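You operate a simulated robot arm through the tools that you are given. There is no shell and no other tool. Be economical: measure what you need, move in short steps, check, and stop when the job is done.

You are at the controls of a simulated robot arm. One attempt, no reset.

JOB
Try both plug gauges in the sleeve in the grey holder and sort it by the result.
Fine: green in and red out is PASS, green out REWORK, red in SCRAP; stand the gauges back; the other sleeves stay.

It is judged by the outcome, as a careful person would: the job done as asked, and still so three seconds after it is handed in. It fails if anything else is knocked over, pushed out of place, dropped, spilled or broken.

ROBOT AND FRAMES
A 6-joint arm with a two-finger parallel gripper, fixed in place. Base frame: the origin is at the foot of the arm, x ahead of it, y to its left, z up; the work surface is at about z = 85. Lengths are in cm, angles in degrees, forces in N, time in s.
With the tool pointing down near the work surface it reaches from about 26 to 68 cm from the base axis. Its first joint turns from -66.0 to 66.0 degrees. Payload 2.9 kg.
The TCP is the grasp point between the finger pads, 3 cm short of the fingertips. In the tool frame z runs along the fingers and y along their closing line. The gripper opens to 11 cm. The fingers are 2 cm wide and 1 cm thick; the gripper's body (4.8 by 11.2 cm) begins 5.5 cm behind the TCP.
Orientation is that of the tool frame in the base frame, as [roll, pitch, yaw] about the fixed x, y, z axes, in that order (R = Rz(yaw) Ry(pitch) Rx(roll)). With the fingers straight down and closing along the base's y, the tool's x points along the base's -x, its y along +y and its z along -z.

CONTROLS
- The arm moves only by the tool servo_tool. Its arguments are lists of equal length, an entry for each row: "dp": the shift along the tool's x, y, z in cm, a list of three; "rot": the turn, a rotation vector about the tool's x, y, z in degrees, a list of three; "grip": the gripper command, from -1 (shut) to 1 (fully open), values between in proportion. In form: {"dp": [[dx, dy, dz], ...], "rot": [[wx, wy, wz], ...], "grip": [grip, ...]}. A call has 1 to 8 rows; each row is the pose to reach, as a shift and turn from the pose commanded when the call began, along the tool's axes at that moment. Rows are played at 5 a second. More than 5 cm and 8.6 degrees between two rows, or a gripper value outside its range, and nothing of the call is played. A pose out of reach is approached as far as the arm can. The call stops where the force on the tool passes 70 N (or 10 N more than at its start, if that is more) or the arm is blocked; 0.2 s more then pass. Each finger travels about 10.8 cm/s and halts on what it meets, pressing with about 37 N; the grip force reading is that of the motor and also rises with nothing between the fingers. The clock runs only during rows and for 0.2 s after the last one: add rows that repeat a pose to give the fingers time. The reply holds the time, the measured pose of the TCP, the force on the tool along the base axes, the opening and the grip force, in the units named above and with some noise, with the torque about the TCP (base axes, N m) and any sound that the robot's microphone picked up.
- Cameras (640 x 400 px; columns grow to the right, rows downward): "scene" is fixed at [6.38, 41.93, 140.74]; the picture's right is [-0.88, -0.48, 0.00], its down [-0.16, 0.30, -0.94] and it looks along [0.45, -0.83, -0.34] (base axes); focal length 342 px, centre (320, 200). "wrist" rides on the gripper at [7.2, 1.7, -10.3] in the tool frame; the picture's right is [-0.23, 0.97, 0.00], its down [-0.76, -0.18, -0.62] and it looks along [-0.61, -0.14, 0.78] (tool axes); focal length 222 px, centre (320, 200).
- capture(camera): a new picture of that camera. It takes no simulated time.
- point_at(camera, pixels): for up to 12 pixels [column, row] of the newest picture of that camera ("zoom" is the newest enlarged one), the place [x, y, z] in the base frame of the surface seen there, good to about 0.2 cm. It takes no simulated time.
- zoom(camera, box): a new picture of the part [left, top, right, bottom] of that camera's present view, enlarged. It takes no simulated time.
- job_done(): hands the job in; it is judged then, once.

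Work in short steps. Measure before you move; look again where a grasp or a placing could have gone wrong, and mend it. You have 80 turns and 38 pictures in all, those below and enlarged ones among them. Open the gripper and draw the arm clear of the work before you hand the job in, unless the task says otherwise; then end with one line.

The tools are called after "Call:" by a JSON object that holds its "api" and its "payload". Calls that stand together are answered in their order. servo_tool: Moves the arm, as the interface text tells. Its arguments: {"type":"object","properties":{"dp":{"type":"array"},"rot":{"type":"array"},"grip":{"type":"array"}},"required":["dp","rot","grip"]} The other tools are called the same way: capture (camera) takes a picture; point_at (camera, pixels) gives the place of the surface under pixels of a picture; zoom (camera, box) takes an enlarged picture of a part of a camera's view; job_done () hands the job in.

At the start:

```text
t: 0.0
eef_pos: [31.1, -26.82, 123.93]
orientation: [180.0, 0.0, 179.9]
wrist_force: [-0.5, -0.8, -0.4]
moment: [0.0, 0.01, 0.03]
width: 10.99
grip_force: 0.1
```

scene: 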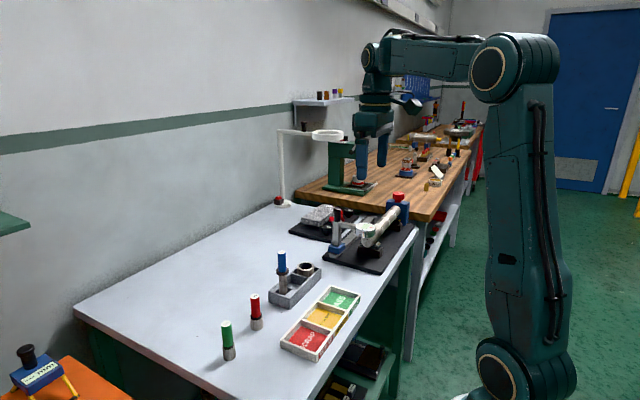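
wrist: 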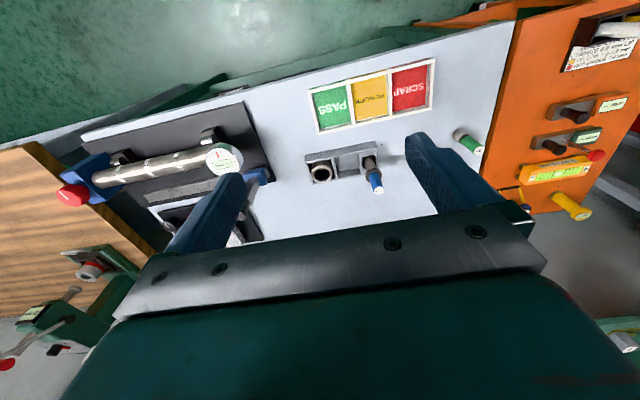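

I see the green gauge near (228,340), the red near (256,312), the grey holder near (297,280) with a blue-topped item and a sleeve. I zoom to see details.

Call:
{"api": "zoom", "payload": {"camera": "scene", "box": [200, 230, 376, 370]}}

Call:
{"api": "zoom", "payload": {"camera": "wrist", "box": [290, 50, 490, 200]}}

```text
2.86 times, centred on (288, 300) of scene
```

zoom: 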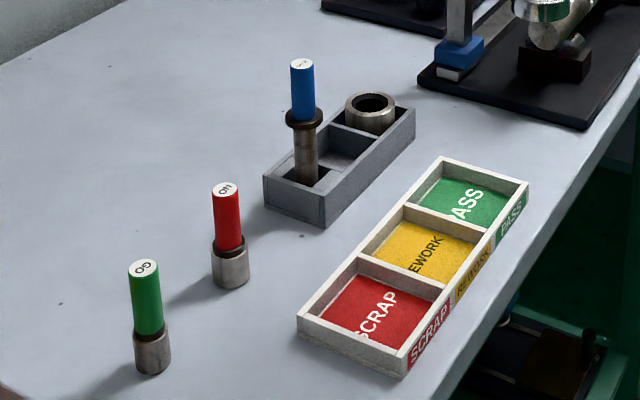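

```text
2.67 times, centred on (390, 125) of wrist
```

zoom: 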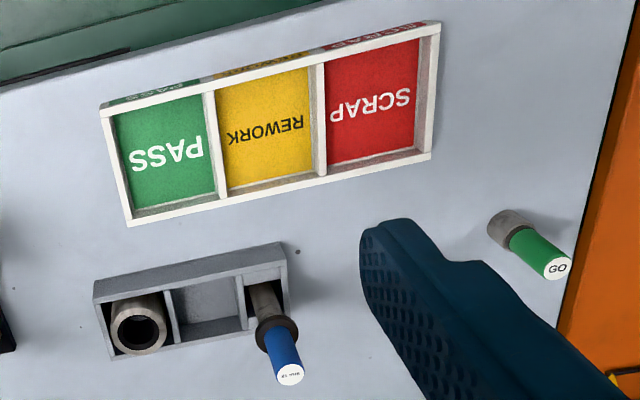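

Measuring: I take a tighter zoom of the gauges and sleeve.

Call:
{"api": "zoom", "payload": {"camera": "scene", "box": [210, 285, 280, 365]}}

Call:
{"api": "point_at", "payload": {"camera": "zoom", "pixels": [[320, 200]]}}

Call:
{"api": "zoom", "payload": {"camera": "scene", "box": [260, 240, 330, 310]}}

```text
5.00 times, centred on (245, 325) of scene
```

zoom: 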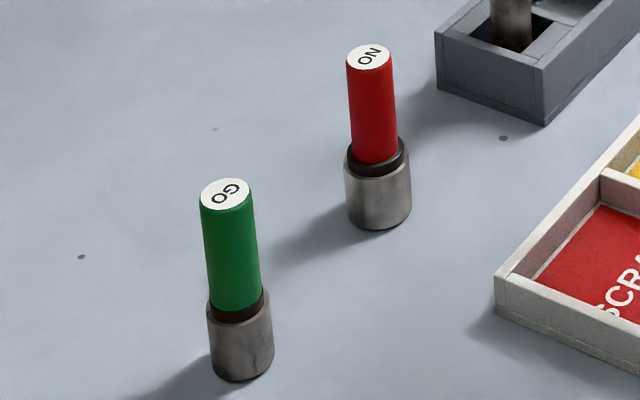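

```text
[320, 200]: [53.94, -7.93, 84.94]
```

```text
5.71 times, centred on (295, 275) of scene
```

zoom: 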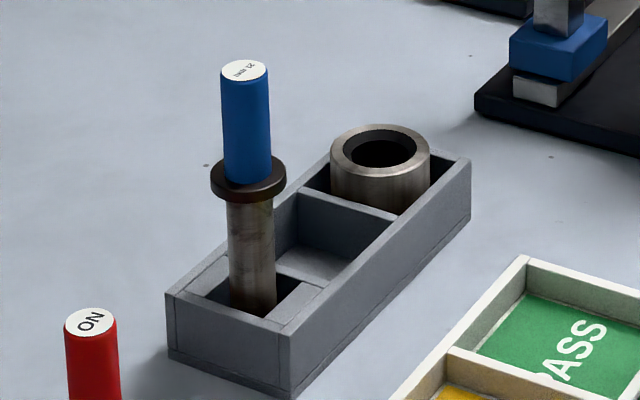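

Now measure points on the sleeve, holder and blue gauge in this zoom.

Call:
{"api": "point_at", "payload": {"camera": "zoom", "pixels": [[335, 155], [425, 155], [380, 127], [378, 173], [380, 150], [352, 150], [412, 150], [168, 295], [290, 338], [467, 162], [335, 150], [313, 262]]}}

Call:
{"api": "zoom", "payload": {"camera": "scene", "box": [210, 285, 280, 365]}}

Call:
{"api": "point_at", "payload": {"camera": "zoom", "pixels": [[226, 194], [201, 200], [252, 194], [208, 312], [270, 300], [240, 340], [370, 57], [347, 60], [391, 56], [346, 170], [410, 165], [378, 200]]}}

```text
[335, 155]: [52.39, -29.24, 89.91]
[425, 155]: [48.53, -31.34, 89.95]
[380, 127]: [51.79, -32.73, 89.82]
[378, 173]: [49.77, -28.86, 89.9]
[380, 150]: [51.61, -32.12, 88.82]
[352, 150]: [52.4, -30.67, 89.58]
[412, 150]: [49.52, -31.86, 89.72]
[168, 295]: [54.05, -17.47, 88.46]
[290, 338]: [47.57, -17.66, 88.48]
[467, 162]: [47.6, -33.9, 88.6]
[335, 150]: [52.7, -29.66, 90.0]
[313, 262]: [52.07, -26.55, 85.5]
```

```text
5.00 times, centred on (245, 325) of scene
```

zoom: 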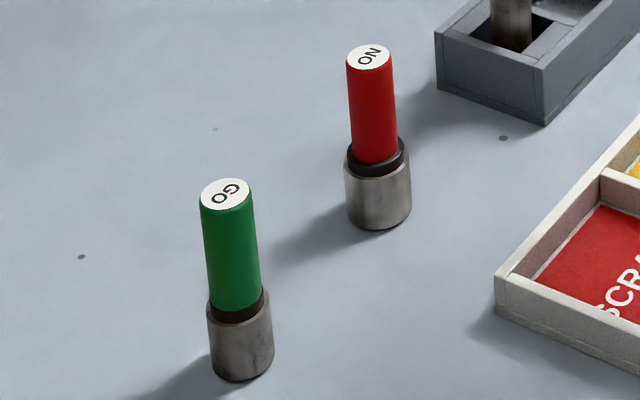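

```text
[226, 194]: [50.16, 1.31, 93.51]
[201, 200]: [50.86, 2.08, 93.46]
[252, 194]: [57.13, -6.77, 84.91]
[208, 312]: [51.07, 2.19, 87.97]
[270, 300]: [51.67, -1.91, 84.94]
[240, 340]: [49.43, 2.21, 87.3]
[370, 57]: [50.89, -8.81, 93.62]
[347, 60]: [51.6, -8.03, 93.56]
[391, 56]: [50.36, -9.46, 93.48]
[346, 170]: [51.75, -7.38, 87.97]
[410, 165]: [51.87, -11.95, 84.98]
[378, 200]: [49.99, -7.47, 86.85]
```

Green handle axis is about (50.2, 1.3), top z 93.5; red (50.9, -8.8); sleeve about (50.7, -30.8), top 89.9. I move above the green gauge at z≈108.

Call:
{"api": "servo_tool", "payload": {"dp": [[-2.4, 3.5, 2], [-4.8, 7, 4], [-7.2, 10.5, 6], [-9.6, 14, 8], [-12, 17.6, 10], [-14.4, 21.1, 12], [-16.8, 24.7, 14], [-19, 28.2, 15.9]], "rot": [[0, 0, 0], [0, 0, 0], [0, 0, 0], [0, 0, 0], [0, 0, 0], [0, 0, 0], [0, 0, 0], [0, 0, 0]], "grip": [1, 1, 1, 1, 1, 1, 1, 1]}}

Call:
{"api": "capture", "payload": {"camera": "wrist"}}

```text
t: 1.8
eef_pos: [50.0, 1.3, 108.17]
orientation: [180.0, 0.0, 180.0]
wrist_force: [0.0, -0.2, -1.0]
moment: [-0.03, -0.02, -0.01]
width: 10.98
grip_force: 0.1
```

```text
30 pictures are left
```

wrist: 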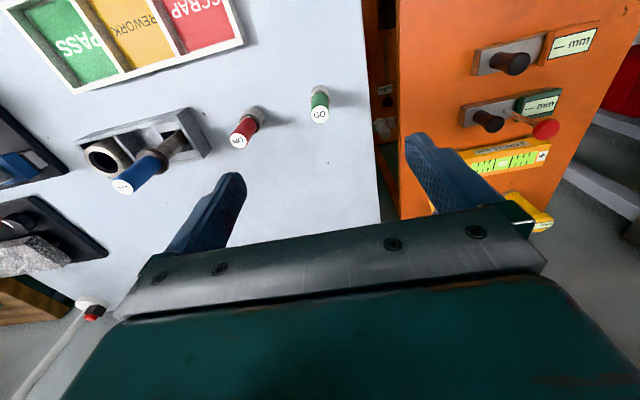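

Green's top is near (320,114) and the red's near (239,141). I measure both and the sleeve rim from above.

Call:
{"api": "zoom", "payload": {"camera": "wrist", "box": [60, 70, 360, 220]}}

Call:
{"api": "point_at", "payload": {"camera": "wrist", "pixels": [[320, 115], [314, 115], [326, 115], [239, 141], [233, 142], [245, 140], [123, 187], [256, 110], [262, 116]]}}

```text
2.13 times, centred on (210, 145) of wrist
```

zoom: 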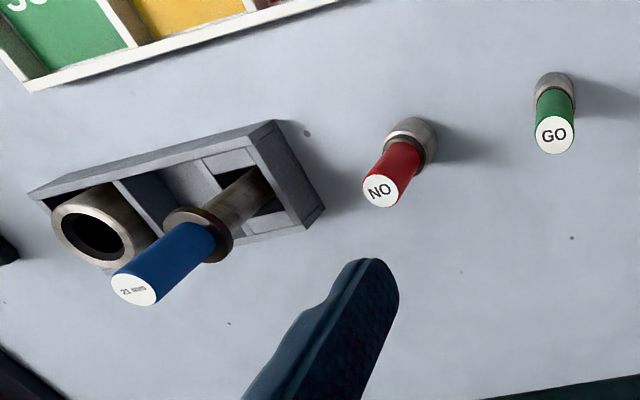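

```text
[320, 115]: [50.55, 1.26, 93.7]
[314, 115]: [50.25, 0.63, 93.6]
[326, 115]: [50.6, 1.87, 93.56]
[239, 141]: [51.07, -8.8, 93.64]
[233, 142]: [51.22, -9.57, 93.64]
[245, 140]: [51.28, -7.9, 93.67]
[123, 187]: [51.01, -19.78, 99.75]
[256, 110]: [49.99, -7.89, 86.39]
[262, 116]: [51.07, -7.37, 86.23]
```

Green centre about (50.35, 1.28). I close to ~5 cm opening and descend to z≈92.2 around the handle.

Call:
{"api": "servo_tool", "payload": {"dp": [[-0.3, 0, 4], [-0.3, 0, 8], [-0.3, 0, 12], [-0.3, 0, 14.5], [-0.3, 0, 16], [-0.3, 0, 16]], "rot": [[0, 0, 0], [0, 0, 0], [0, 0, 0], [0, 0, 0], [0, 0, 0], [0, 0, 0]], "grip": [0, 0, -0.1, -0.1, -0.1, -0.1]}}

Call:
{"api": "capture", "payload": {"camera": "wrist"}}

```text
t: 3.2
eef_pos: [50.14, 1.31, 92.03]
orientation: [179.9, 0.0, 179.9]
wrist_force: [-0.2, 0.2, -0.8]
moment: [0.01, -0.01, 0.03]
width: 4.97
grip_force: 0.1
```

```text
28 pictures are left
```

wrist: 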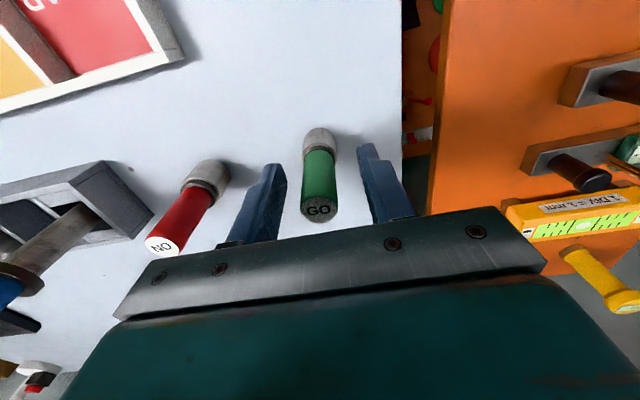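

The green handle sits between the fingers; I check its x from this closer view.

Call:
{"api": "zoom", "payload": {"camera": "wrist", "box": [240, 110, 420, 240]}}

Call:
{"api": "point_at", "payload": {"camera": "wrist", "pixels": [[319, 209], [306, 209], [332, 206], [319, 199], [319, 219], [272, 175], [368, 160], [319, 132]]}}

```text
3.08 times, centred on (330, 175) of wrist
```

zoom: 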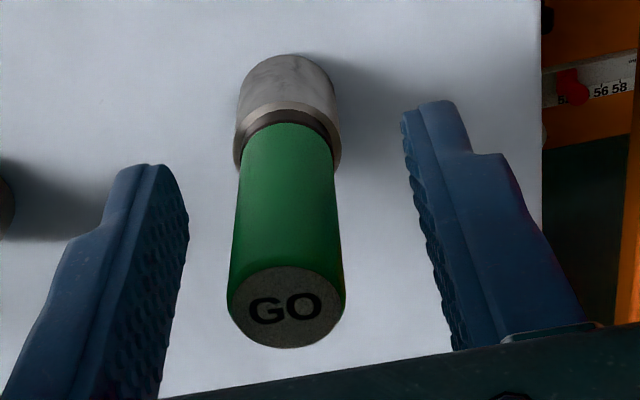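

```text
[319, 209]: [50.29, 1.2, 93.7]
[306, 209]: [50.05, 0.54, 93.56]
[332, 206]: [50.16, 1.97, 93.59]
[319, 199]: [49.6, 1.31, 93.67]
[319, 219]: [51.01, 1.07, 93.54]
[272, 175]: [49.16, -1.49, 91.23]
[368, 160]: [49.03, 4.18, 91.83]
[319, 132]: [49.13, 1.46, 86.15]
```

Centre is (50.3, 1.25), well aligned. I nudge +0.15 x and close.

Call:
{"api": "servo_tool", "payload": {"dp": [[-0.12, 0, 0], [-0.12, 0, 0], [-0.12, 0, 0], [-0.12, 0, 0], [-0.12, 0, 0]], "rot": [[0, 0, 0], [0, 0, 0], [0, 0, 0], [0, 0, 0], [0, 0, 0]], "grip": [-0.4, -0.7, -1, -1, -1]}}

```text
t: 4.4
eef_pos: [50.18, 1.41, 92.17]
orientation: [-180.0, 0.0, -179.9]
wrist_force: [-0.7, 0.1, 0.1]
moment: [0.01, 0.02, 0.01]
width: 1.97
grip_force: 37.1
```

Gripped (width 1.97). I lift to z≈110, to then carry it over the sleeve.

Call:
{"api": "servo_tool", "payload": {"dp": [[0, 0, -1.5], [0, 0, -6], [0, 0, -10.5], [0, 0, -15], [0, 0, -18], [0, 0, -18]], "rot": [[0, 0, 0], [0, 0, 0], [0, 0, 0], [0, 0, 0], [0, 0, 0], [0, 0, 0]], "grip": [-1, -1, -1, -1, -1, -1]}}

Call:
{"api": "servo_tool", "payload": {"dp": [[0, -4, 0], [0, -8.5, 0], [0, -13, 0], [0, -17.5, 0], [0, -22, 0], [0, -26.5, 0], [-0.3, -30, 0], [-0.4, -32.1, 0]], "rot": [[0, 0, 0], [0, 0, 0], [0, 0, 0], [0, 0, 0], [0, 0, 0], [0, 0, 0], [0, 0, 0], [0, 0, 0]], "grip": [-1, -1, -1, -1, -1, -1, -1, -1]}}

Call:
{"api": "capture", "payload": {"camera": "wrist"}}

```text
t: 5.8
eef_pos: [50.4, 1.81, 109.71]
orientation: [-180.0, -0.1, 180.0]
wrist_force: [0.5, -0.4, -0.8]
moment: [-0.03, 0.01, 0.0]
width: 1.97
grip_force: 36.7
```

```text
t: 7.6
eef_pos: [50.96, -30.82, 109.91]
orientation: [180.0, 0.0, 180.0]
wrist_force: [-0.7, -1.0, -1.4]
moment: [-0.01, 0.0, -0.02]
width: 1.98
grip_force: 37.3
```

```text
26 pictures are left
```

wrist: 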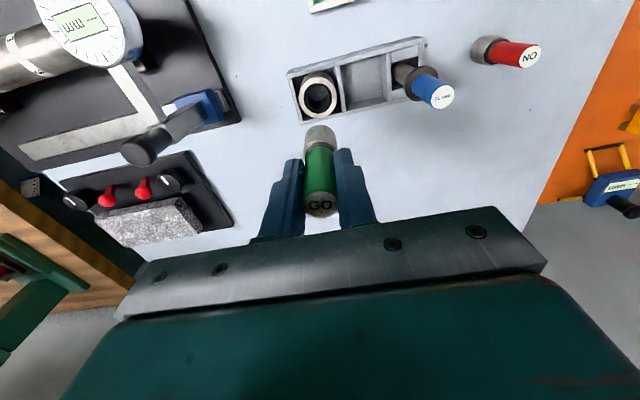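

The sleeve is near (319,95) and the gauge is held straight. I zoom on the sleeve and gauge to get the offset.

Call:
{"api": "zoom", "payload": {"camera": "wrist", "box": [270, 60, 370, 140]}}

Call:
{"api": "point_at", "payload": {"camera": "wrist", "pixels": [[300, 93], [338, 93], [319, 75], [319, 113], [309, 78], [334, 108], [305, 107], [334, 80], [319, 130], [308, 135], [333, 135], [319, 206]]}}

```text
5.00 times, centred on (320, 100) of wrist
```

zoom: 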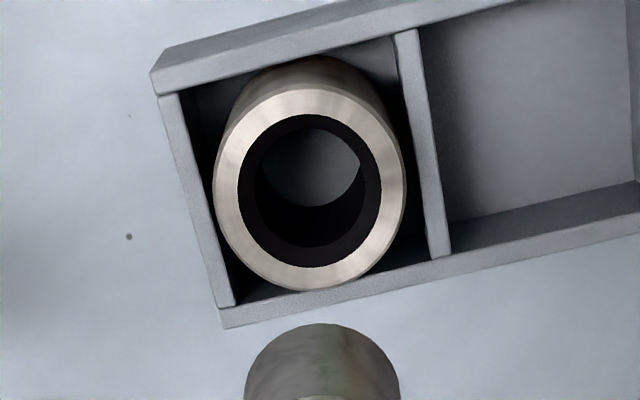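

```text
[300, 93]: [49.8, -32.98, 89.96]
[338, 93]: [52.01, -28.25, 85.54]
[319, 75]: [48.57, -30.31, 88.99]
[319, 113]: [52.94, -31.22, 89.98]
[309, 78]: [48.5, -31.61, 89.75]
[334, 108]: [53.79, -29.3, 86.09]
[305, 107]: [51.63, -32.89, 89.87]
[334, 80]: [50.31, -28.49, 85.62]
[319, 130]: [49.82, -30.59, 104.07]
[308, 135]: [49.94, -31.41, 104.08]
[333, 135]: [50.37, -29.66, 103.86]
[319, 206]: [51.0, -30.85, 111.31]
```

Fitted sleeve centre (50.78, -30.83), R≈2.25; gauge axis ≈ (50.9, -30.8). I lower until the plug is ~1.5 cm above the rim and look.

Call:
{"api": "servo_tool", "payload": {"dp": [[0.1, 0, 4], [0.1, 0, 8], [0.1, 0, 11.3], [0.1, 0, 11.3]], "rot": [[0, 0, 0], [0, 0, 0], [0, 0, 0], [0, 0, 0]], "grip": [-1, -1, -1, -1]}}

Call:
{"api": "zoom", "payload": {"camera": "wrist", "box": [250, 70, 390, 230]}}

Call:
{"api": "zoom", "payload": {"camera": "scene", "box": [260, 230, 350, 310]}}

```text
t: 8.6
eef_pos: [50.65, -30.75, 98.51]
orientation: [-180.0, 0.0, -180.0]
wrist_force: [1.0, 0.2, -1.7]
moment: [0.02, 0.04, -0.01]
width: 1.98
grip_force: 36.9
```

```text
2.50 times, centred on (320, 150) of wrist
```

zoom: 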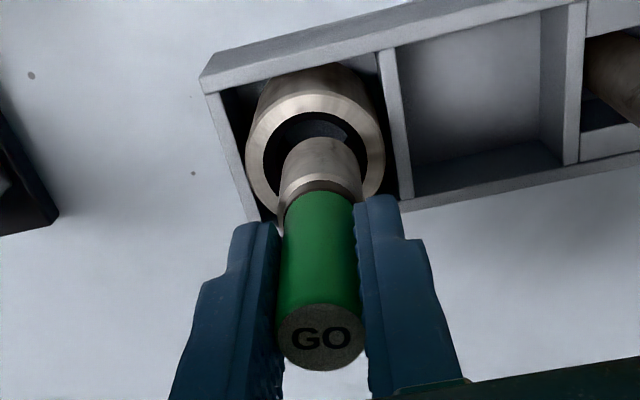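

```text
5.00 times, centred on (305, 270) of scene
```

zoom: 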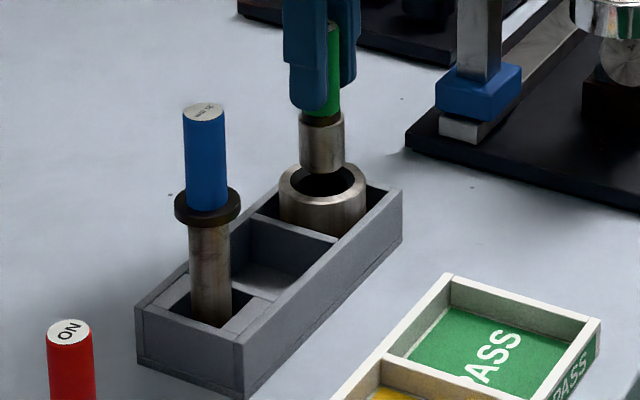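

The plug is centred over the bore in both views (scene zoom ~(323,165)). I lower slowly 2.3 cm and check the force.

Call:
{"api": "servo_tool", "payload": {"dp": [[0, 0, 0.8], [0, 0, 1.2], [0, 0, 1.5], [0, 0, 1.8], [0, 0, 2.1], [0, 0, 2.3]], "rot": [[0, 0, 0], [0, 0, 0], [0, 0, 0], [0, 0, 0], [0, 0, 0], [0, 0, 0]], "grip": [-1, -1, -1, -1, -1, -1]}}

Call:
{"api": "zoom", "payload": {"camera": "scene", "box": [290, 240, 350, 300]}}

```text
t: 10.0
eef_pos: [50.83, -30.73, 96.36]
orientation: [179.9, -0.2, 180.0]
wrist_force: [1.0, -2.0, -1.9]
moment: [-0.07, -0.04, -0.01]
width: 2.0
grip_force: 37.1
```

```text
6.67 times, centred on (320, 270) of scene
```

zoom: 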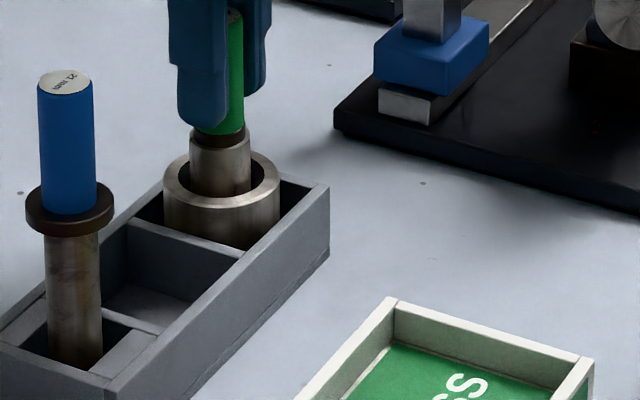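

The plug seems to have entered the mouth with no resistance. I continue slowly another 2 cm.

Call:
{"api": "servo_tool", "payload": {"dp": [[0, 0, 0.3], [0, 0, 0.6], [0, 0, 0.9], [0, 0, 1.2], [0, 0, 1.5], [0, 0, 1.8], [0, 0, 2.0]], "rot": [[0, 0, 0], [0, 0, 0], [0, 0, 0], [0, 0, 0], [0, 0, 0], [0, 0, 0], [0, 0, 0]], "grip": [-1, -1, -1, -1, -1, -1, -1]}}

Call:
{"api": "zoom", "payload": {"camera": "scene", "box": [290, 240, 350, 300]}}

```text
t: 11.6
eef_pos: [50.77, -30.75, 94.37]
orientation: [-180.0, 0.0, 179.9]
wrist_force: [0.5, 0.3, -0.9]
moment: [0.02, 0.01, -0.01]
width: 1.99
grip_force: 36.8
```

```text
6.67 times, centred on (320, 270) of scene
```

zoom: 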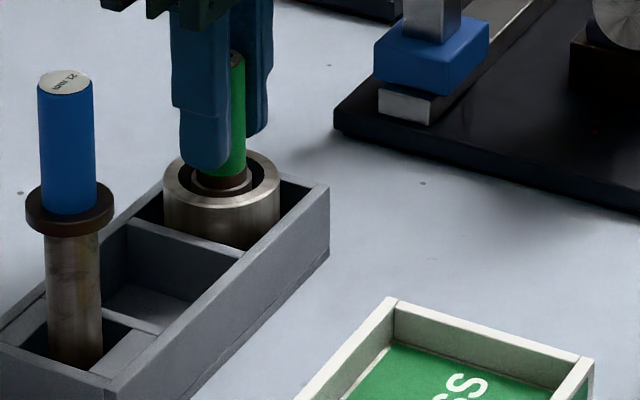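

Green slides in freely. I push 0.7 cm deeper so the plug is fully in, then withdraw straight up.

Call:
{"api": "servo_tool", "payload": {"dp": [[0, 0, 0.4], [0, 0, 0.7], [0, 0, 0.7], [0, 0, -1], [0, 0, -3], [0, 0, -7], [0, 0, -11], [0, 0, -15.6]], "rot": [[0, 0, 0], [0, 0, 0], [0, 0, 0], [0, 0, 0], [0, 0, 0], [0, 0, 0], [0, 0, 0], [0, 0, 0]], "grip": [-1, -1, -1, -1, -1, -1, -1, -1]}}

```text
t: 13.4
eef_pos: [50.66, -30.9, 110.03]
orientation: [180.0, -0.1, -180.0]
wrist_force: [0.1, 1.1, -1.6]
moment: [-0.03, -0.01, 0.0]
width: 1.97
grip_force: 36.8
```

Withdrawn without drag. I carry the green gauge back over its spot.

Call:
{"api": "servo_tool", "payload": {"dp": [[0, 4, 0], [0, 8.5, 0], [0, 13, 0], [0, 17.5, 0], [0, 22, 0], [0.3, 26.5, 0], [0.3, 30, 0], [0.3, 32.1, 0]], "rot": [[0, 0, 0], [0, 0, 0], [0, 0, 0], [0, 0, 0], [0, 0, 0], [0, 0, 0], [0, 0, 0], [0, 0, 0]], "grip": [-1, -1, -1, -1, -1, -1, -1, -1]}}

Call:
{"api": "servo_tool", "payload": {"dp": [[0, 0, 4], [0, 0, 8], [0, 0, 12], [0, 0, 15], [0, 0, 16.5], [0, 0, 17.3], [0, 0, 17.3]], "rot": [[0, 0, 0], [0, 0, 0], [0, 0, 0], [0, 0, 0], [0, 0, 0], [0, 0, 0], [0, 0, 0]], "grip": [-1, -1, -1, -1, -1, -1, -1]}}

Call:
{"api": "zoom", "payload": {"camera": "scene", "box": [200, 290, 290, 370]}}

```text
t: 15.2
eef_pos: [50.54, 1.46, 109.69]
orientation: [-180.0, 0.0, 179.9]
wrist_force: [0.1, 0.9, -1.8]
moment: [-0.02, 0.02, -0.03]
width: 1.99
grip_force: 36.8
```

```text
t: 16.8
eef_pos: [50.66, 1.44, 92.84]
orientation: [179.9, 0.1, 180.0]
wrist_force: [0.0, -0.2, -2.0]
moment: [0.02, -0.01, 0.02]
width: 1.98
grip_force: 36.6
```

```text
5.00 times, centred on (245, 330) of scene
```

zoom: 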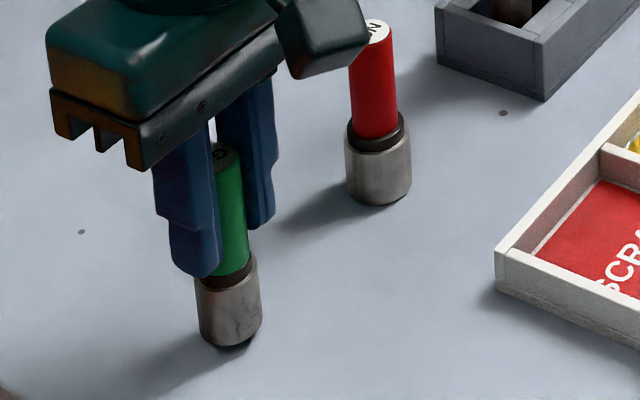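

The gauge hangs ~0.7 cm above the bench. I lower in small steps to contact.

Call:
{"api": "servo_tool", "payload": {"dp": [[0, 0, 0.3], [0, 0, 0.5], [0, 0, 0.6], [0, 0, 0.65], [0, 0, 0.65]], "rot": [[0, 0, 0], [0, 0, 0], [0, 0, 0], [0, 0, 0], [0, 0, 0]], "grip": [-1, -1, -1, -1, -1]}}

```text
t: 18.0
eef_pos: [50.56, 1.37, 92.23]
orientation: [180.0, 0.2, 179.9]
wrist_force: [-7.9, -0.3, 28.1]
moment: [0.0, 0.51, 0.08]
width: 2.0
grip_force: 37.2
```

Contact felt (28 N). I ease up 0.06 and open.

Call:
{"api": "servo_tool", "payload": {"dp": [[0, 0, -0.06], [0, 0, -0.06], [0, 0, -0.06], [0, 0, -0.06], [0, 0, -0.06]], "rot": [[0, 0, 0], [0, 0, 0], [0, 0, 0], [0, 0, 0], [0, 0, 0]], "grip": [-1, -0.8, -0.5, -0.1, -0.1]}}

Call:
{"api": "servo_tool", "payload": {"dp": [[0, 0, -2], [0, 0, -6], [0, 0, -10], [0, -3, -13], [-0.3, -7, -15], [-0.4, -10.2, -16]], "rot": [[0, 0, 0], [0, 0, 0], [0, 0, 0], [0, 0, 0], [0, 0, 0], [0, 0, 0]], "grip": [-0.1, -0.1, -0.1, -0.1, -0.1, -0.1]}}

Call:
{"api": "capture", "payload": {"camera": "wrist"}}

```text
t: 19.2
eef_pos: [50.53, 1.36, 92.24]
orientation: [-180.0, 0.0, -179.9]
wrist_force: [0.1, -0.9, 0.6]
moment: [-0.01, 0.04, 0.0]
width: 4.94
grip_force: 0.1
```

```text
t: 20.6
eef_pos: [50.71, -8.85, 108.29]
orientation: [-180.0, -0.1, 180.0]
wrist_force: [-0.1, -1.1, 0.4]
moment: [0.0, 0.0, -0.04]
width: 4.94
grip_force: 0.1
```

```text
19 pictures are left
```

wrist: 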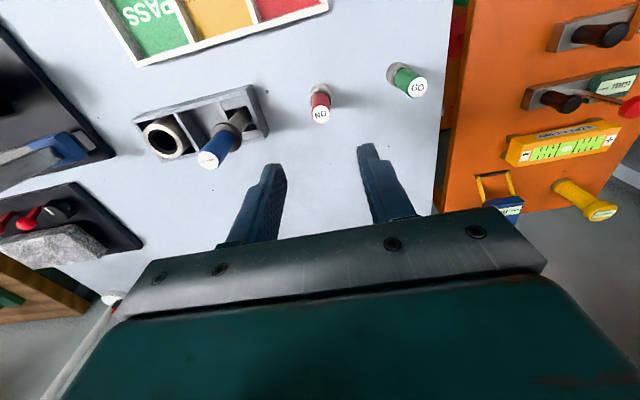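

Green stands upright. The red's top at (320,115) is centred as green's was; descend 16 cm, +0.1 x, and grip.

Call:
{"api": "servo_tool", "payload": {"dp": [[-0.1, 0, 4], [-0.1, 0, 8], [-0.1, 0, 12], [-0.1, 0, 14.5], [-0.1, 0, 16], [-0.1, 0, 16]], "rot": [[0, 0, 0], [0, 0, 0], [0, 0, 0], [0, 0, 0], [0, 0, 0], [0, 0, 0]], "grip": [-0.1, -0.1, -0.1, -0.1, -0.1, -0.1]}}

Call:
{"api": "servo_tool", "payload": {"dp": [[0, 0, 0], [0, 0, 0], [0, 0, 0], [0, 0, 0], [0, 0, 0]], "rot": [[0, 0, 0], [0, 0, 0], [0, 0, 0], [0, 0, 0], [0, 0, 0]], "grip": [-0.4, -0.7, -1, -1, -1]}}

Call:
{"api": "zoom", "payload": {"camera": "wrist", "box": [240, 110, 420, 240]}}

```text
t: 22.0
eef_pos: [50.94, -8.98, 92.35]
orientation: [-179.9, -0.1, -179.9]
wrist_force: [0.2, 0.6, -0.2]
moment: [0.0, -0.01, -0.01]
width: 4.95
grip_force: 0.1
```

```text
t: 23.2
eef_pos: [50.96, -9.0, 92.27]
orientation: [179.9, 0.0, -179.9]
wrist_force: [0.2, -0.4, 0.0]
moment: [0.0, 0.01, -0.02]
width: 1.98
grip_force: 37.0
```

```text
3.08 times, centred on (330, 175) of wrist
```

zoom: 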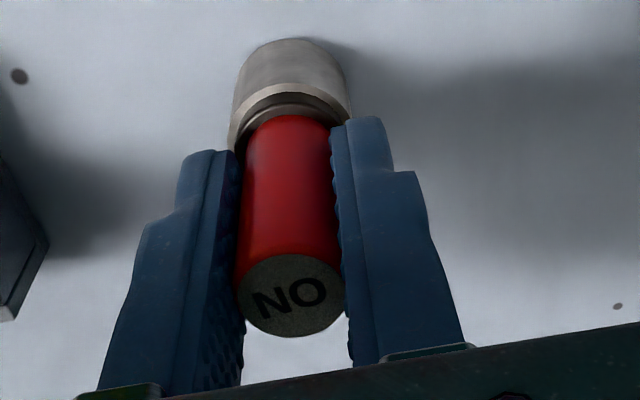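

Red is gripped. Lift and carry it over the sleeve.

Call:
{"api": "servo_tool", "payload": {"dp": [[0, 0, -1.5], [0, 0, -6], [0, 0, -10.5], [0, 0, -15], [0, 0, -18], [0, 0, -18]], "rot": [[0, 0, 0], [0, 0, 0], [0, 0, 0], [0, 0, 0], [0, 0, 0], [0, 0, 0]], "grip": [-1, -1, -1, -1, -1, -1]}}

Call:
{"api": "servo_tool", "payload": {"dp": [[0, -4, 0], [0, -8.5, 0], [0, -13, 0], [0, -17.5, 0], [0.1, -20.5, 0], [0.1, -22, 0], [0.1, -22, 0]], "rot": [[0, 0, 0], [0, 0, 0], [0, 0, 0], [0, 0, 0], [0, 0, 0], [0, 0, 0], [0, 0, 0]], "grip": [-1, -1, -1, -1, -1, -1, -1]}}

Call:
{"api": "servo_tool", "payload": {"dp": [[0, 0, 4], [0, 0, 8], [0, 0, 11.3], [0, 0, 11.8], [0, 0, 11.8]], "rot": [[0, 0, 0], [0, 0, 0], [0, 0, 0], [0, 0, 0], [0, 0, 0]], "grip": [-1, -1, -1, -1, -1]}}

Call:
{"api": "zoom", "payload": {"camera": "wrist", "box": [250, 70, 390, 230]}}

Call:
{"api": "zoom", "payload": {"camera": "scene", "box": [290, 240, 350, 300]}}

```text
t: 24.6
eef_pos: [50.95, -9.02, 110.2]
orientation: [179.9, 0.0, -179.9]
wrist_force: [-0.3, -0.2, -2.3]
moment: [-0.01, 0.02, 0.02]
width: 2.02
grip_force: 37.3
```

```text
t: 26.2
eef_pos: [50.92, -30.84, 110.05]
orientation: [-180.0, 0.0, -180.0]
wrist_force: [0.1, -0.2, -0.5]
moment: [0.02, 0.0, -0.01]
width: 1.98
grip_force: 36.7
```

```text
t: 27.4
eef_pos: [51.03, -30.97, 98.17]
orientation: [180.0, 0.0, -179.9]
wrist_force: [-0.8, 0.2, -3.0]
moment: [-0.01, 0.03, 0.01]
width: 2.04
grip_force: 36.8
```

```text
2.50 times, centred on (320, 150) of wrist
```

zoom: 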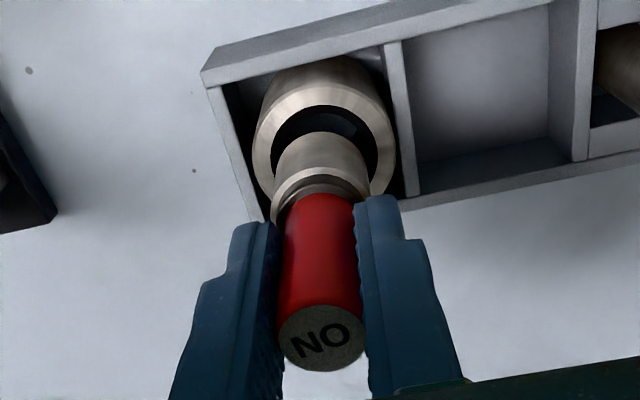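

```text
6.67 times, centred on (320, 270) of scene
```

zoom: 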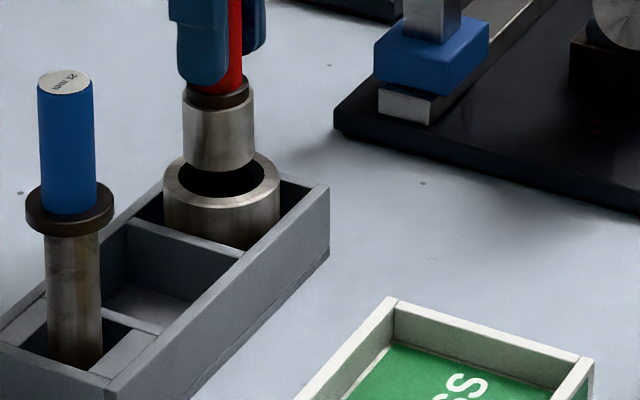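

The red plug is ~1 cm above the rim and centred within ~0.1. I shift +0.1 y and lower gently in small steps.

Call:
{"api": "servo_tool", "payload": {"dp": [[0, 0.1, 0.2], [0, 0.1, 0.5], [0, 0.1, 0.8], [0, 0.1, 1.0], [0, 0.1, 1.1], [0, 0.1, 1.2], [0, 0.1, 1.3]], "rot": [[0, 0, 0], [0, 0, 0], [0, 0, 0], [0, 0, 0], [0, 0, 0], [0, 0, 0], [0, 0, 0]], "grip": [-1, -1, -1, -1, -1, -1, -1]}}

Call:
{"api": "zoom", "payload": {"camera": "scene", "box": [300, 250, 340, 290]}}

```text
t: 29.0
eef_pos: [50.78, -30.8, 97.0]
orientation: [180.0, 0.1, 180.0]
wrist_force: [-0.5, -0.4, -2.7]
moment: [0.01, 0.0, 0.0]
width: 2.02
grip_force: 37.2
```

```text
10.00 times, centred on (320, 270) of scene
```

zoom: 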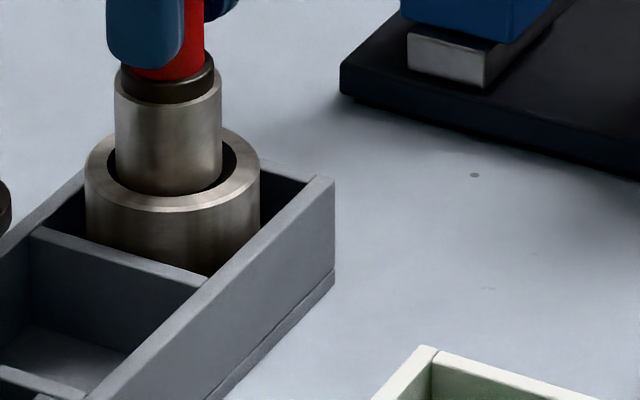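

The plug looks narrower than the bore (106 vs ~130 px) and ~0.1 cm left of centre. I shift -0.1 x and keep lowering gently.

Call:
{"api": "servo_tool", "payload": {"dp": [[0.1, 0, 0], [0.1, 0, 0.2], [0.1, 0, 0.4], [0.1, 0, 0.6], [0.1, 0, 0.8], [0.1, 0, 1.0], [0.1, 0, 1.0]], "rot": [[0, 0, 0], [0, 0, 0], [0, 0, 0], [0, 0, 0], [0, 0, 0], [0, 0, 0], [0, 0, 0]], "grip": [-1, -1, -1, -1, -1, -1, -1]}}

```text
t: 30.6
eef_pos: [50.9, -30.84, 96.4]
orientation: [-179.7, 0.4, -179.9]
wrist_force: [1.2, 2.0, 31.5]
moment: [-0.13, -0.1, -0.09]
width: 1.96
grip_force: 37.1
```

Contact: 31 N with the plug only ~0.7 cm into the mouth. I ease back and look whether it's off-centre or truly stopped.

Call:
{"api": "servo_tool", "payload": {"dp": [[0, 0, -0.35], [0, 0, -0.4], [0, 0, -0.4]], "rot": [[0, 0, 0], [0, 0, 0], [0, 0, 0]], "grip": [-1, -1, -1]}}

Call:
{"api": "zoom", "payload": {"camera": "scene", "box": [300, 250, 340, 290]}}

Call:
{"api": "zoom", "payload": {"camera": "wrist", "box": [280, 90, 370, 180]}}

```text
t: 31.4
eef_pos: [50.72, -30.77, 96.46]
orientation: [-180.0, 0.1, -180.0]
wrist_force: [8.6, -2.3, 13.6]
moment: [-0.17, -0.54, -0.01]
width: 1.99
grip_force: 37.3
```

```text
10.00 times, centred on (320, 270) of scene
```

zoom: 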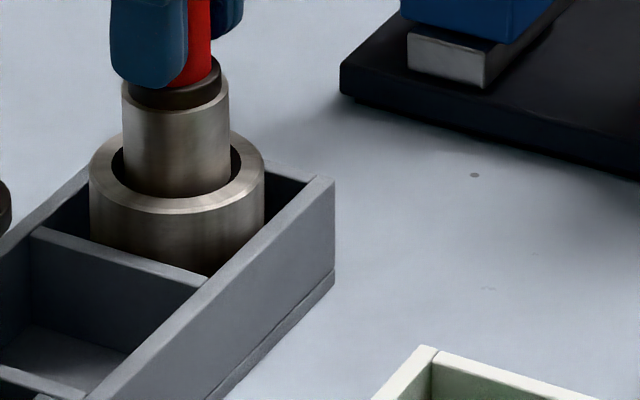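

```text
4.44 times, centred on (325, 135) of wrist
```

zoom: 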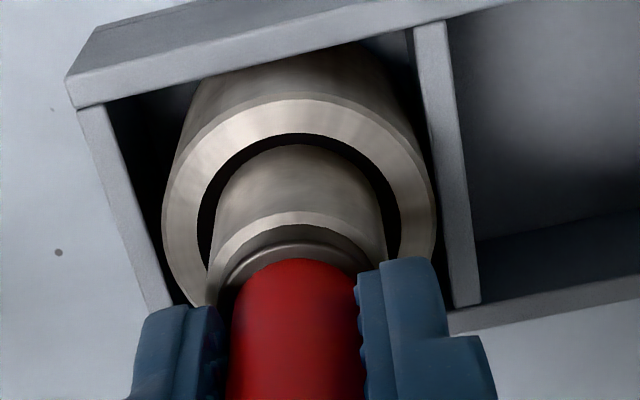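

The plug is inside the flared mouth with a residual +x push, so the sleeve side at -x is being touched. I lift clear, shift +0.12 x and re-try softly.

Call:
{"api": "servo_tool", "payload": {"dp": [[0, 0, -0.4], [-0.12, 0, -0.4], [-0.12, 0, -0.1], [-0.12, 0, 0.15], [-0.12, 0, 0.3], [-0.12, 0, 0.4], [-0.12, 0, 0.4]], "rot": [[0, 0, 0], [0, 0, 0], [0, 0, 0], [0, 0, 0], [0, 0, 0], [0, 0, 0], [0, 0, 0]], "grip": [-1, -1, -1, -1, -1, -1, -1]}}

```text
t: 33.0
eef_pos: [51.03, -30.82, 96.38]
orientation: [-179.8, 0.4, 179.9]
wrist_force: [-10.3, -2.5, 30.3]
moment: [-0.12, 0.3, -0.07]
width: 2.0
grip_force: 36.8
```

Now the push is -x, so centre lies between. I go 0.06 back and wiggle gently in y while pressing.

Call:
{"api": "servo_tool", "payload": {"dp": [[0, 0, -0.25], [0.07, 0, -0.25], [0.07, 0, 0], [0.07, 0.08, 0], [0.07, -0.08, 0], [0.07, -0.04, 0.05], [0.07, -0.02, 0.05], [0.07, -0.02, 0.05]], "rot": [[0, 0, 0], [0, 0, 0], [0, 0, 0], [0, 0, 0], [0, 0, 0], [0, 0, 0], [0, 0, 0], [0, 0, 0]], "grip": [-1, -1, -1, -1, -1, -1, -1, -1]}}

Call:
{"api": "zoom", "payload": {"camera": "scene", "box": [300, 250, 340, 290]}}

```text
t: 34.8
eef_pos: [50.88, -30.81, 96.3]
orientation: [-179.7, 0.3, -179.9]
wrist_force: [-5.0, -7.7, 32.0]
moment: [-0.4, 0.22, -0.06]
width: 1.99
grip_force: 37.1
```

```text
10.00 times, centred on (320, 270) of scene
```

zoom: 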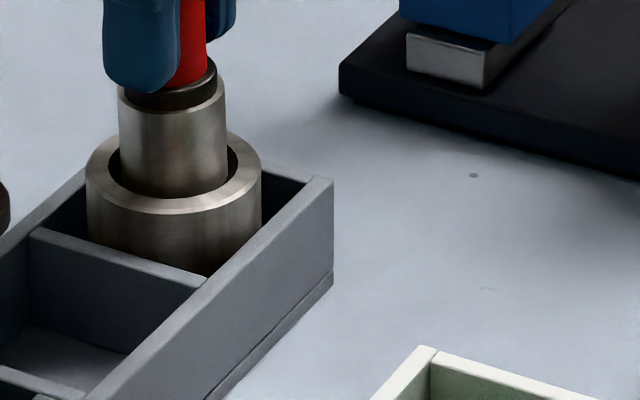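

Stopped again at the same depth, with lateral push (-5,-7.7). One more try: follow the lateral force to the true centre and press.

Call:
{"api": "servo_tool", "payload": {"dp": [[0, 0, -0.25], [0.03, -0.07, -0.25], [0.03, -0.07, -0.1], [0.03, -0.07, 0], [0.06, -0.09, 0.05], [0.03, -0.09, 0.1], [0.03, -0.07, 0.12], [0.03, -0.07, 0.12]], "rot": [[0, 0, 0], [0, 0, 0], [0, 0, 0], [0, 0, 0], [0, 0, 0], [0, 0, 0], [0, 0, 0], [0, 0, 0]], "grip": [-1, -1, -1, -1, -1, -1, -1, -1]}}

```text
t: 36.6
eef_pos: [50.99, -30.93, 96.26]
orientation: [-179.7, 0.3, 180.0]
wrist_force: [-3.9, 2.5, 32.2]
moment: [0.06, 0.14, -0.04]
width: 1.98
grip_force: 37.3
```

Red is consistently stopped in the mouth with balanced forces: red out. I withdraw and look into the bare bore to confirm.

Call:
{"api": "servo_tool", "payload": {"dp": [[0, 0, -0.5], [0, 0, -1.5], [0, 0, -4], [0, 0, -8], [0, 0, -12], [0, 0, -14.2], [0, 0, -14.2]], "rot": [[0, 0, 0], [0, 0, 0], [0, 0, 0], [0, 0, 0], [0, 0, 0], [0, 0, 0], [0, 0, 0]], "grip": [-1, -1, -1, -1, -1, -1, -1]}}

Call:
{"api": "zoom", "payload": {"camera": "wrist", "box": [270, 60, 370, 220]}}

```text
t: 38.2
eef_pos: [50.89, -30.92, 110.25]
orientation: [-180.0, 0.0, 179.9]
wrist_force: [-0.2, -0.7, -2.5]
moment: [-0.01, -0.03, -0.04]
width: 2.01
grip_force: 37.0
```

```text
2.50 times, centred on (320, 140) of wrist
```

zoom: 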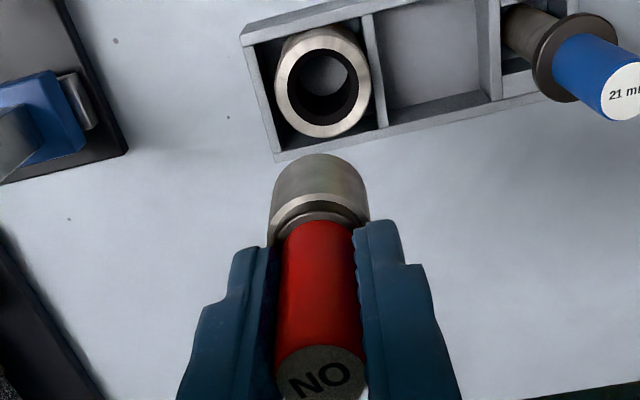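

The sleeve is still seated. I carry red back over its spot and lower to just above the bench.

Call:
{"api": "servo_tool", "payload": {"dp": [[0, 4, 0], [0, 8.5, 0], [0, 13, 0], [0, 17, 0], [-0.18, 20, 0], [-0.18, 22, 0], [-0.18, 22, 0]], "rot": [[0, 0, 0], [0, 0, 0], [0, 0, 0], [0, 0, 0], [0, 0, 0], [0, 0, 0], [0, 0, 0]], "grip": [-1, -1, -1, -1, -1, -1, -1]}}

Call:
{"api": "servo_tool", "payload": {"dp": [[0, 0, 4], [0, 0, 8], [0, 0, 12], [0, 0, 15], [0, 0, 16.5], [0, 0, 17.3], [0, 0, 17.3]], "rot": [[0, 0, 0], [0, 0, 0], [0, 0, 0], [0, 0, 0], [0, 0, 0], [0, 0, 0], [0, 0, 0]], "grip": [-1, -1, -1, -1, -1, -1, -1]}}

Call:
{"api": "servo_tool", "payload": {"dp": [[0, 0, 0.15], [0, 0, 0.3], [0, 0, 0.4], [0, 0, 0.5], [0, 0, 0.5]], "rot": [[0, 0, 0], [0, 0, 0], [0, 0, 0], [0, 0, 0], [0, 0, 0]], "grip": [-1, -1, -1, -1, -1]}}

```text
t: 39.8
eef_pos: [50.88, -9.0, 110.14]
orientation: [179.9, 0.0, -180.0]
wrist_force: [0.6, 0.7, -1.8]
moment: [-0.02, -0.03, -0.01]
width: 2.0
grip_force: 36.4
```

```text
t: 41.4
eef_pos: [50.86, -8.83, 92.94]
orientation: [180.0, 0.0, -179.9]
wrist_force: [-0.4, -0.3, -1.7]
moment: [-0.02, 0.01, 0.03]
width: 1.98
grip_force: 37.4
```

```text
t: 42.6
eef_pos: [51.06, -8.8, 92.24]
orientation: [-179.9, 0.0, -179.9]
wrist_force: [-0.5, 0.2, -2.0]
moment: [-0.01, -0.02, 0.0]
width: 1.97
grip_force: 36.7
```

No contact yet; continue down in small steps until the bench is felt.

Call:
{"api": "servo_tool", "payload": {"dp": [[0, 0, 0.1], [0, 0, 0.2], [0, 0, 0.25], [0, 0, 0.25]], "rot": [[0, 0, 0], [0, 0, 0], [0, 0, 0], [0, 0, 0]], "grip": [-1, -1, -1, -1]}}

```text
t: 43.6
eef_pos: [50.94, -8.75, 92.03]
orientation: [-179.9, -0.1, 180.0]
wrist_force: [0.1, -0.3, -2.4]
moment: [-0.02, 0.01, 0.0]
width: 2.0
grip_force: 37.1
```

Still no contact (the gauge slid up a bit in the grip during pressing). Down another 0.3.

Call:
{"api": "servo_tool", "payload": {"dp": [[0, 0, 0.08], [0, 0, 0.16], [0, 0, 0.24], [0, 0, 0.3], [0, 0, 0.3]], "rot": [[0, 0, 0], [0, 0, 0], [0, 0, 0], [0, 0, 0], [0, 0, 0]], "grip": [-1, -1, -1, -1, -1]}}

```text
t: 44.8
eef_pos: [51.02, -8.83, 91.88]
orientation: [179.9, 0.0, 180.0]
wrist_force: [-4.1, 0.8, 18.0]
moment: [0.09, 0.07, 0.02]
width: 1.97
grip_force: 37.4
```

Contact (18 N). Ease up 0.1, open, and rise.

Call:
{"api": "servo_tool", "payload": {"dp": [[0, 0, -0.1], [0, 0, -0.1], [0, 0, -0.1], [0, 0, -0.1], [0, 0, -0.1]], "rot": [[0, 0, 0], [0, 0, 0], [0, 0, 0], [0, 0, 0], [0, 0, 0]], "grip": [-1, -0.8, -0.5, -0.1, -0.1]}}

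Call:
{"api": "servo_tool", "payload": {"dp": [[0, 0, -2], [0, 0, -6], [0, 0, -10], [0, 0, -14], [0, 0, -18.3]], "rot": [[0, 0, 0], [0, 0, 0], [0, 0, 0], [0, 0, 0], [0, 0, 0]], "grip": [-0.1, -0.1, -0.1, -0.1, -0.1]}}

Call:
{"api": "servo_tool", "payload": {"dp": [[0, -4, 0], [0, -8.5, 0], [0, -13, 0], [0, -17.5, 0], [0.1, -20.5, 0], [0.1, -22, 0], [0.1, -22, 0]], "rot": [[0, 0, 0], [0, 0, 0], [0, 0, 0], [0, 0, 0], [0, 0, 0], [0, 0, 0], [0, 0, 0]], "grip": [0, 0.1, 0.2, 0.25, 0.25, 0.25, 0.25]}}

Call:
{"api": "capture", "payload": {"camera": "scene"}}

Call:
{"api": "zoom", "payload": {"camera": "wrist", "box": [260, 50, 380, 140]}}

```text
t: 46.0
eef_pos: [51.05, -8.67, 92.0]
orientation: [-179.9, -0.1, -180.0]
wrist_force: [-0.2, 0.1, 0.3]
moment: [0.0, -0.01, 0.03]
width: 4.93
grip_force: 0.0
```

```text
t: 47.2
eef_pos: [50.89, -8.64, 110.01]
orientation: [180.0, 0.1, 180.0]
wrist_force: [-0.1, 0.2, -0.1]
moment: [0.02, 0.0, -0.02]
width: 4.94
grip_force: 0.0
```

```text
t: 48.8
eef_pos: [50.81, -30.85, 110.11]
orientation: [179.9, 0.1, -179.9]
wrist_force: [-0.2, 0.5, 0.2]
moment: [0.0, -0.01, 0.01]
width: 6.89
grip_force: 0.2
```

```text
10 pictures are left
```

scene: 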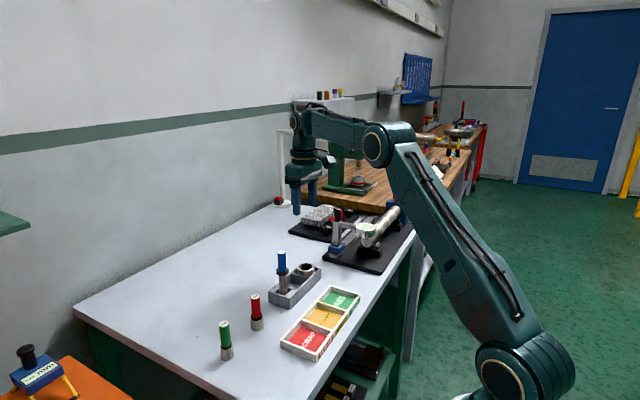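

```text
4.44 times, centred on (320, 95) of wrist
```

zoom: 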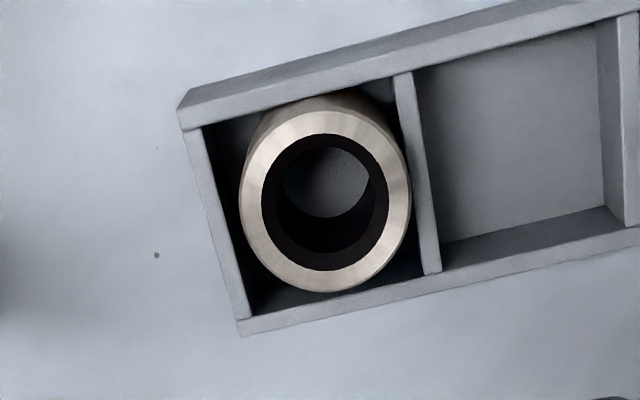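

Both gauges stand. Now the sleeve: I measure its rim to centre the grasp (its exposed part is z 88.5–89.95).

Call:
{"api": "point_at", "payload": {"camera": "zoom", "pixels": [[251, 195], [400, 195], [325, 122], [325, 280], [270, 245], [380, 245], [275, 145], [380, 145], [330, 90], [200, 150], [405, 100], [235, 325]]}}

```text
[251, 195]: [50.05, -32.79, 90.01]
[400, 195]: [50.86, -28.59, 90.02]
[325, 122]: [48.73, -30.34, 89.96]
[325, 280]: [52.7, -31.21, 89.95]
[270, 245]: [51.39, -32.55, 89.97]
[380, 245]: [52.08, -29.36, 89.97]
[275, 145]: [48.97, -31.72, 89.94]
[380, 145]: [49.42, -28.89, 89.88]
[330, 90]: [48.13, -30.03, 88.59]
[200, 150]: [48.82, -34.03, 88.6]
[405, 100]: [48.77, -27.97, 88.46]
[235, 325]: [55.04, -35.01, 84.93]
```

Sleeve centre ≈ (50.55, -30.7), holder top 88.6. I descend to TCP z≈91.9 (fingertips 88.9), shifting -0.25 x, +0.1 y.

Call:
{"api": "servo_tool", "payload": {"dp": [[0.25, 0.1, 4], [0.25, 0.1, 8], [0.25, 0.1, 12], [0.25, 0.1, 15.5], [0.25, 0.1, 17.3], [0.25, 0.1, 18.1], [0.25, 0.1, 18.1]], "rot": [[0, 0, 0], [0, 0, 0], [0, 0, 0], [0, 0, 0], [0, 0, 0], [0, 0, 0], [0, 0, 0]], "grip": [0.25, 0.25, 0.25, 0.25, 0.25, 0.25, 0.25]}}

Call:
{"api": "zoom", "payload": {"camera": "scene", "box": [280, 240, 340, 300]}}

```text
t: 50.4
eef_pos: [50.57, -30.76, 92.04]
orientation: [-179.9, 0.0, -179.9]
wrist_force: [0.9, -0.7, -0.5]
moment: [-0.01, 0.03, 0.01]
width: 6.86
grip_force: 0.1
```

```text
6.67 times, centred on (310, 270) of scene
```

zoom: 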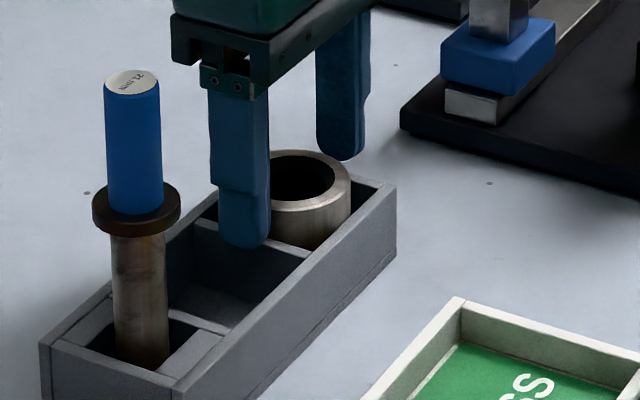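

Fingers straddle the sleeve, just above the holder. Lower 0.2 more and close.

Call:
{"api": "servo_tool", "payload": {"dp": [[0, 0, 0.1], [0, 0, 0.2], [0, 0, 0.2], [0, 0, 0.2], [0, 0, 0.2], [0, 0, 0.2], [0, 0, 0.2]], "rot": [[0, 0, 0], [0, 0, 0], [0, 0, 0], [0, 0, 0], [0, 0, 0], [0, 0, 0], [0, 0, 0]], "grip": [0.25, 0.25, 0, -0.2, -0.6, -1, -1]}}

Call:
{"api": "servo_tool", "payload": {"dp": [[0, 0, -0.5], [0, 0, -1.2], [0, 0, -1.5], [0, 0, -1.5]], "rot": [[0, 0, 0], [0, 0, 0], [0, 0, 0], [0, 0, 0]], "grip": [-1, -1, -1, -1]}}

Call:
{"api": "zoom", "payload": {"camera": "scene", "box": [270, 230, 370, 330]}}

```text
t: 52.0
eef_pos: [50.53, -30.82, 91.83]
orientation: [180.0, 0.0, 180.0]
wrist_force: [-0.3, 2.5, 2.5]
moment: [0.1, 0.04, -0.01]
width: 4.87
grip_force: 36.6
```

```text
t: 53.0
eef_pos: [50.59, -30.58, 93.45]
orientation: [179.9, 0.1, 180.0]
wrist_force: [-0.5, -5.3, -5.1]
moment: [-0.29, 0.05, 0.05]
width: 4.92
grip_force: 37.0
```

```text
4.00 times, centred on (320, 280) of scene
```

zoom: 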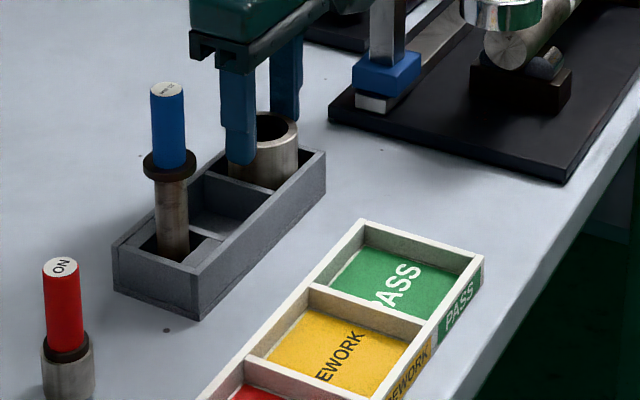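

The sleeve is lifting. I measure the PASS compartment (zoom about (405,285)) and raise further.

Call:
{"api": "point_at", "payload": {"camera": "zoom", "pixels": [[363, 223], [482, 262], [310, 288], [430, 328], [405, 285], [420, 262], [345, 285], [440, 300], [475, 290]]}}

Call:
{"api": "servo_tool", "payload": {"dp": [[0, 0, -2], [0, 0, -5], [0, 0, -8], [0, 0, -10], [0, 0, -10]], "rot": [[0, 0, 0], [0, 0, 0], [0, 0, 0], [0, 0, 0], [0, 0, 0]], "grip": [-1, -1, -1, -1, -1]}}

Call:
{"api": "capture", "payload": {"camera": "wrist"}}

```text
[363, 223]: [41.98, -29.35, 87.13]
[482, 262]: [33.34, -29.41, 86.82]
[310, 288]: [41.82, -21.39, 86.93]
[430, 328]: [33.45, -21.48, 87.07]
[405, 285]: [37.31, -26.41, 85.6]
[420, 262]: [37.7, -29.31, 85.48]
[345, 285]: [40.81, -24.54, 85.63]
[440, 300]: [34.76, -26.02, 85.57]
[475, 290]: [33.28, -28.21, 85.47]
```

```text
t: 54.2
eef_pos: [50.79, -30.51, 103.36]
orientation: [-179.9, 0.0, -180.0]
wrist_force: [-0.3, 0.8, -3.7]
moment: [0.03, -0.02, 0.01]
width: 4.89
grip_force: 37.3
```

```text
6 pictures are left
```

wrist: 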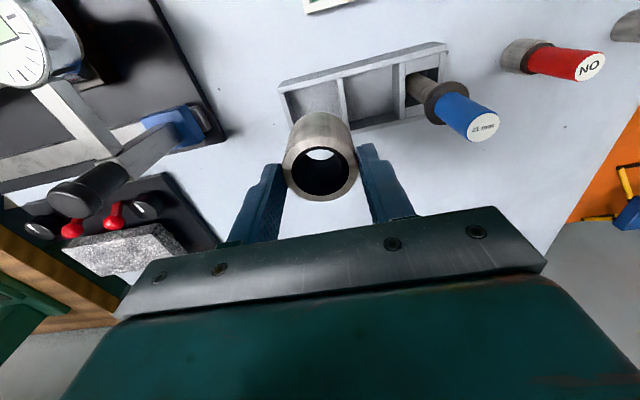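

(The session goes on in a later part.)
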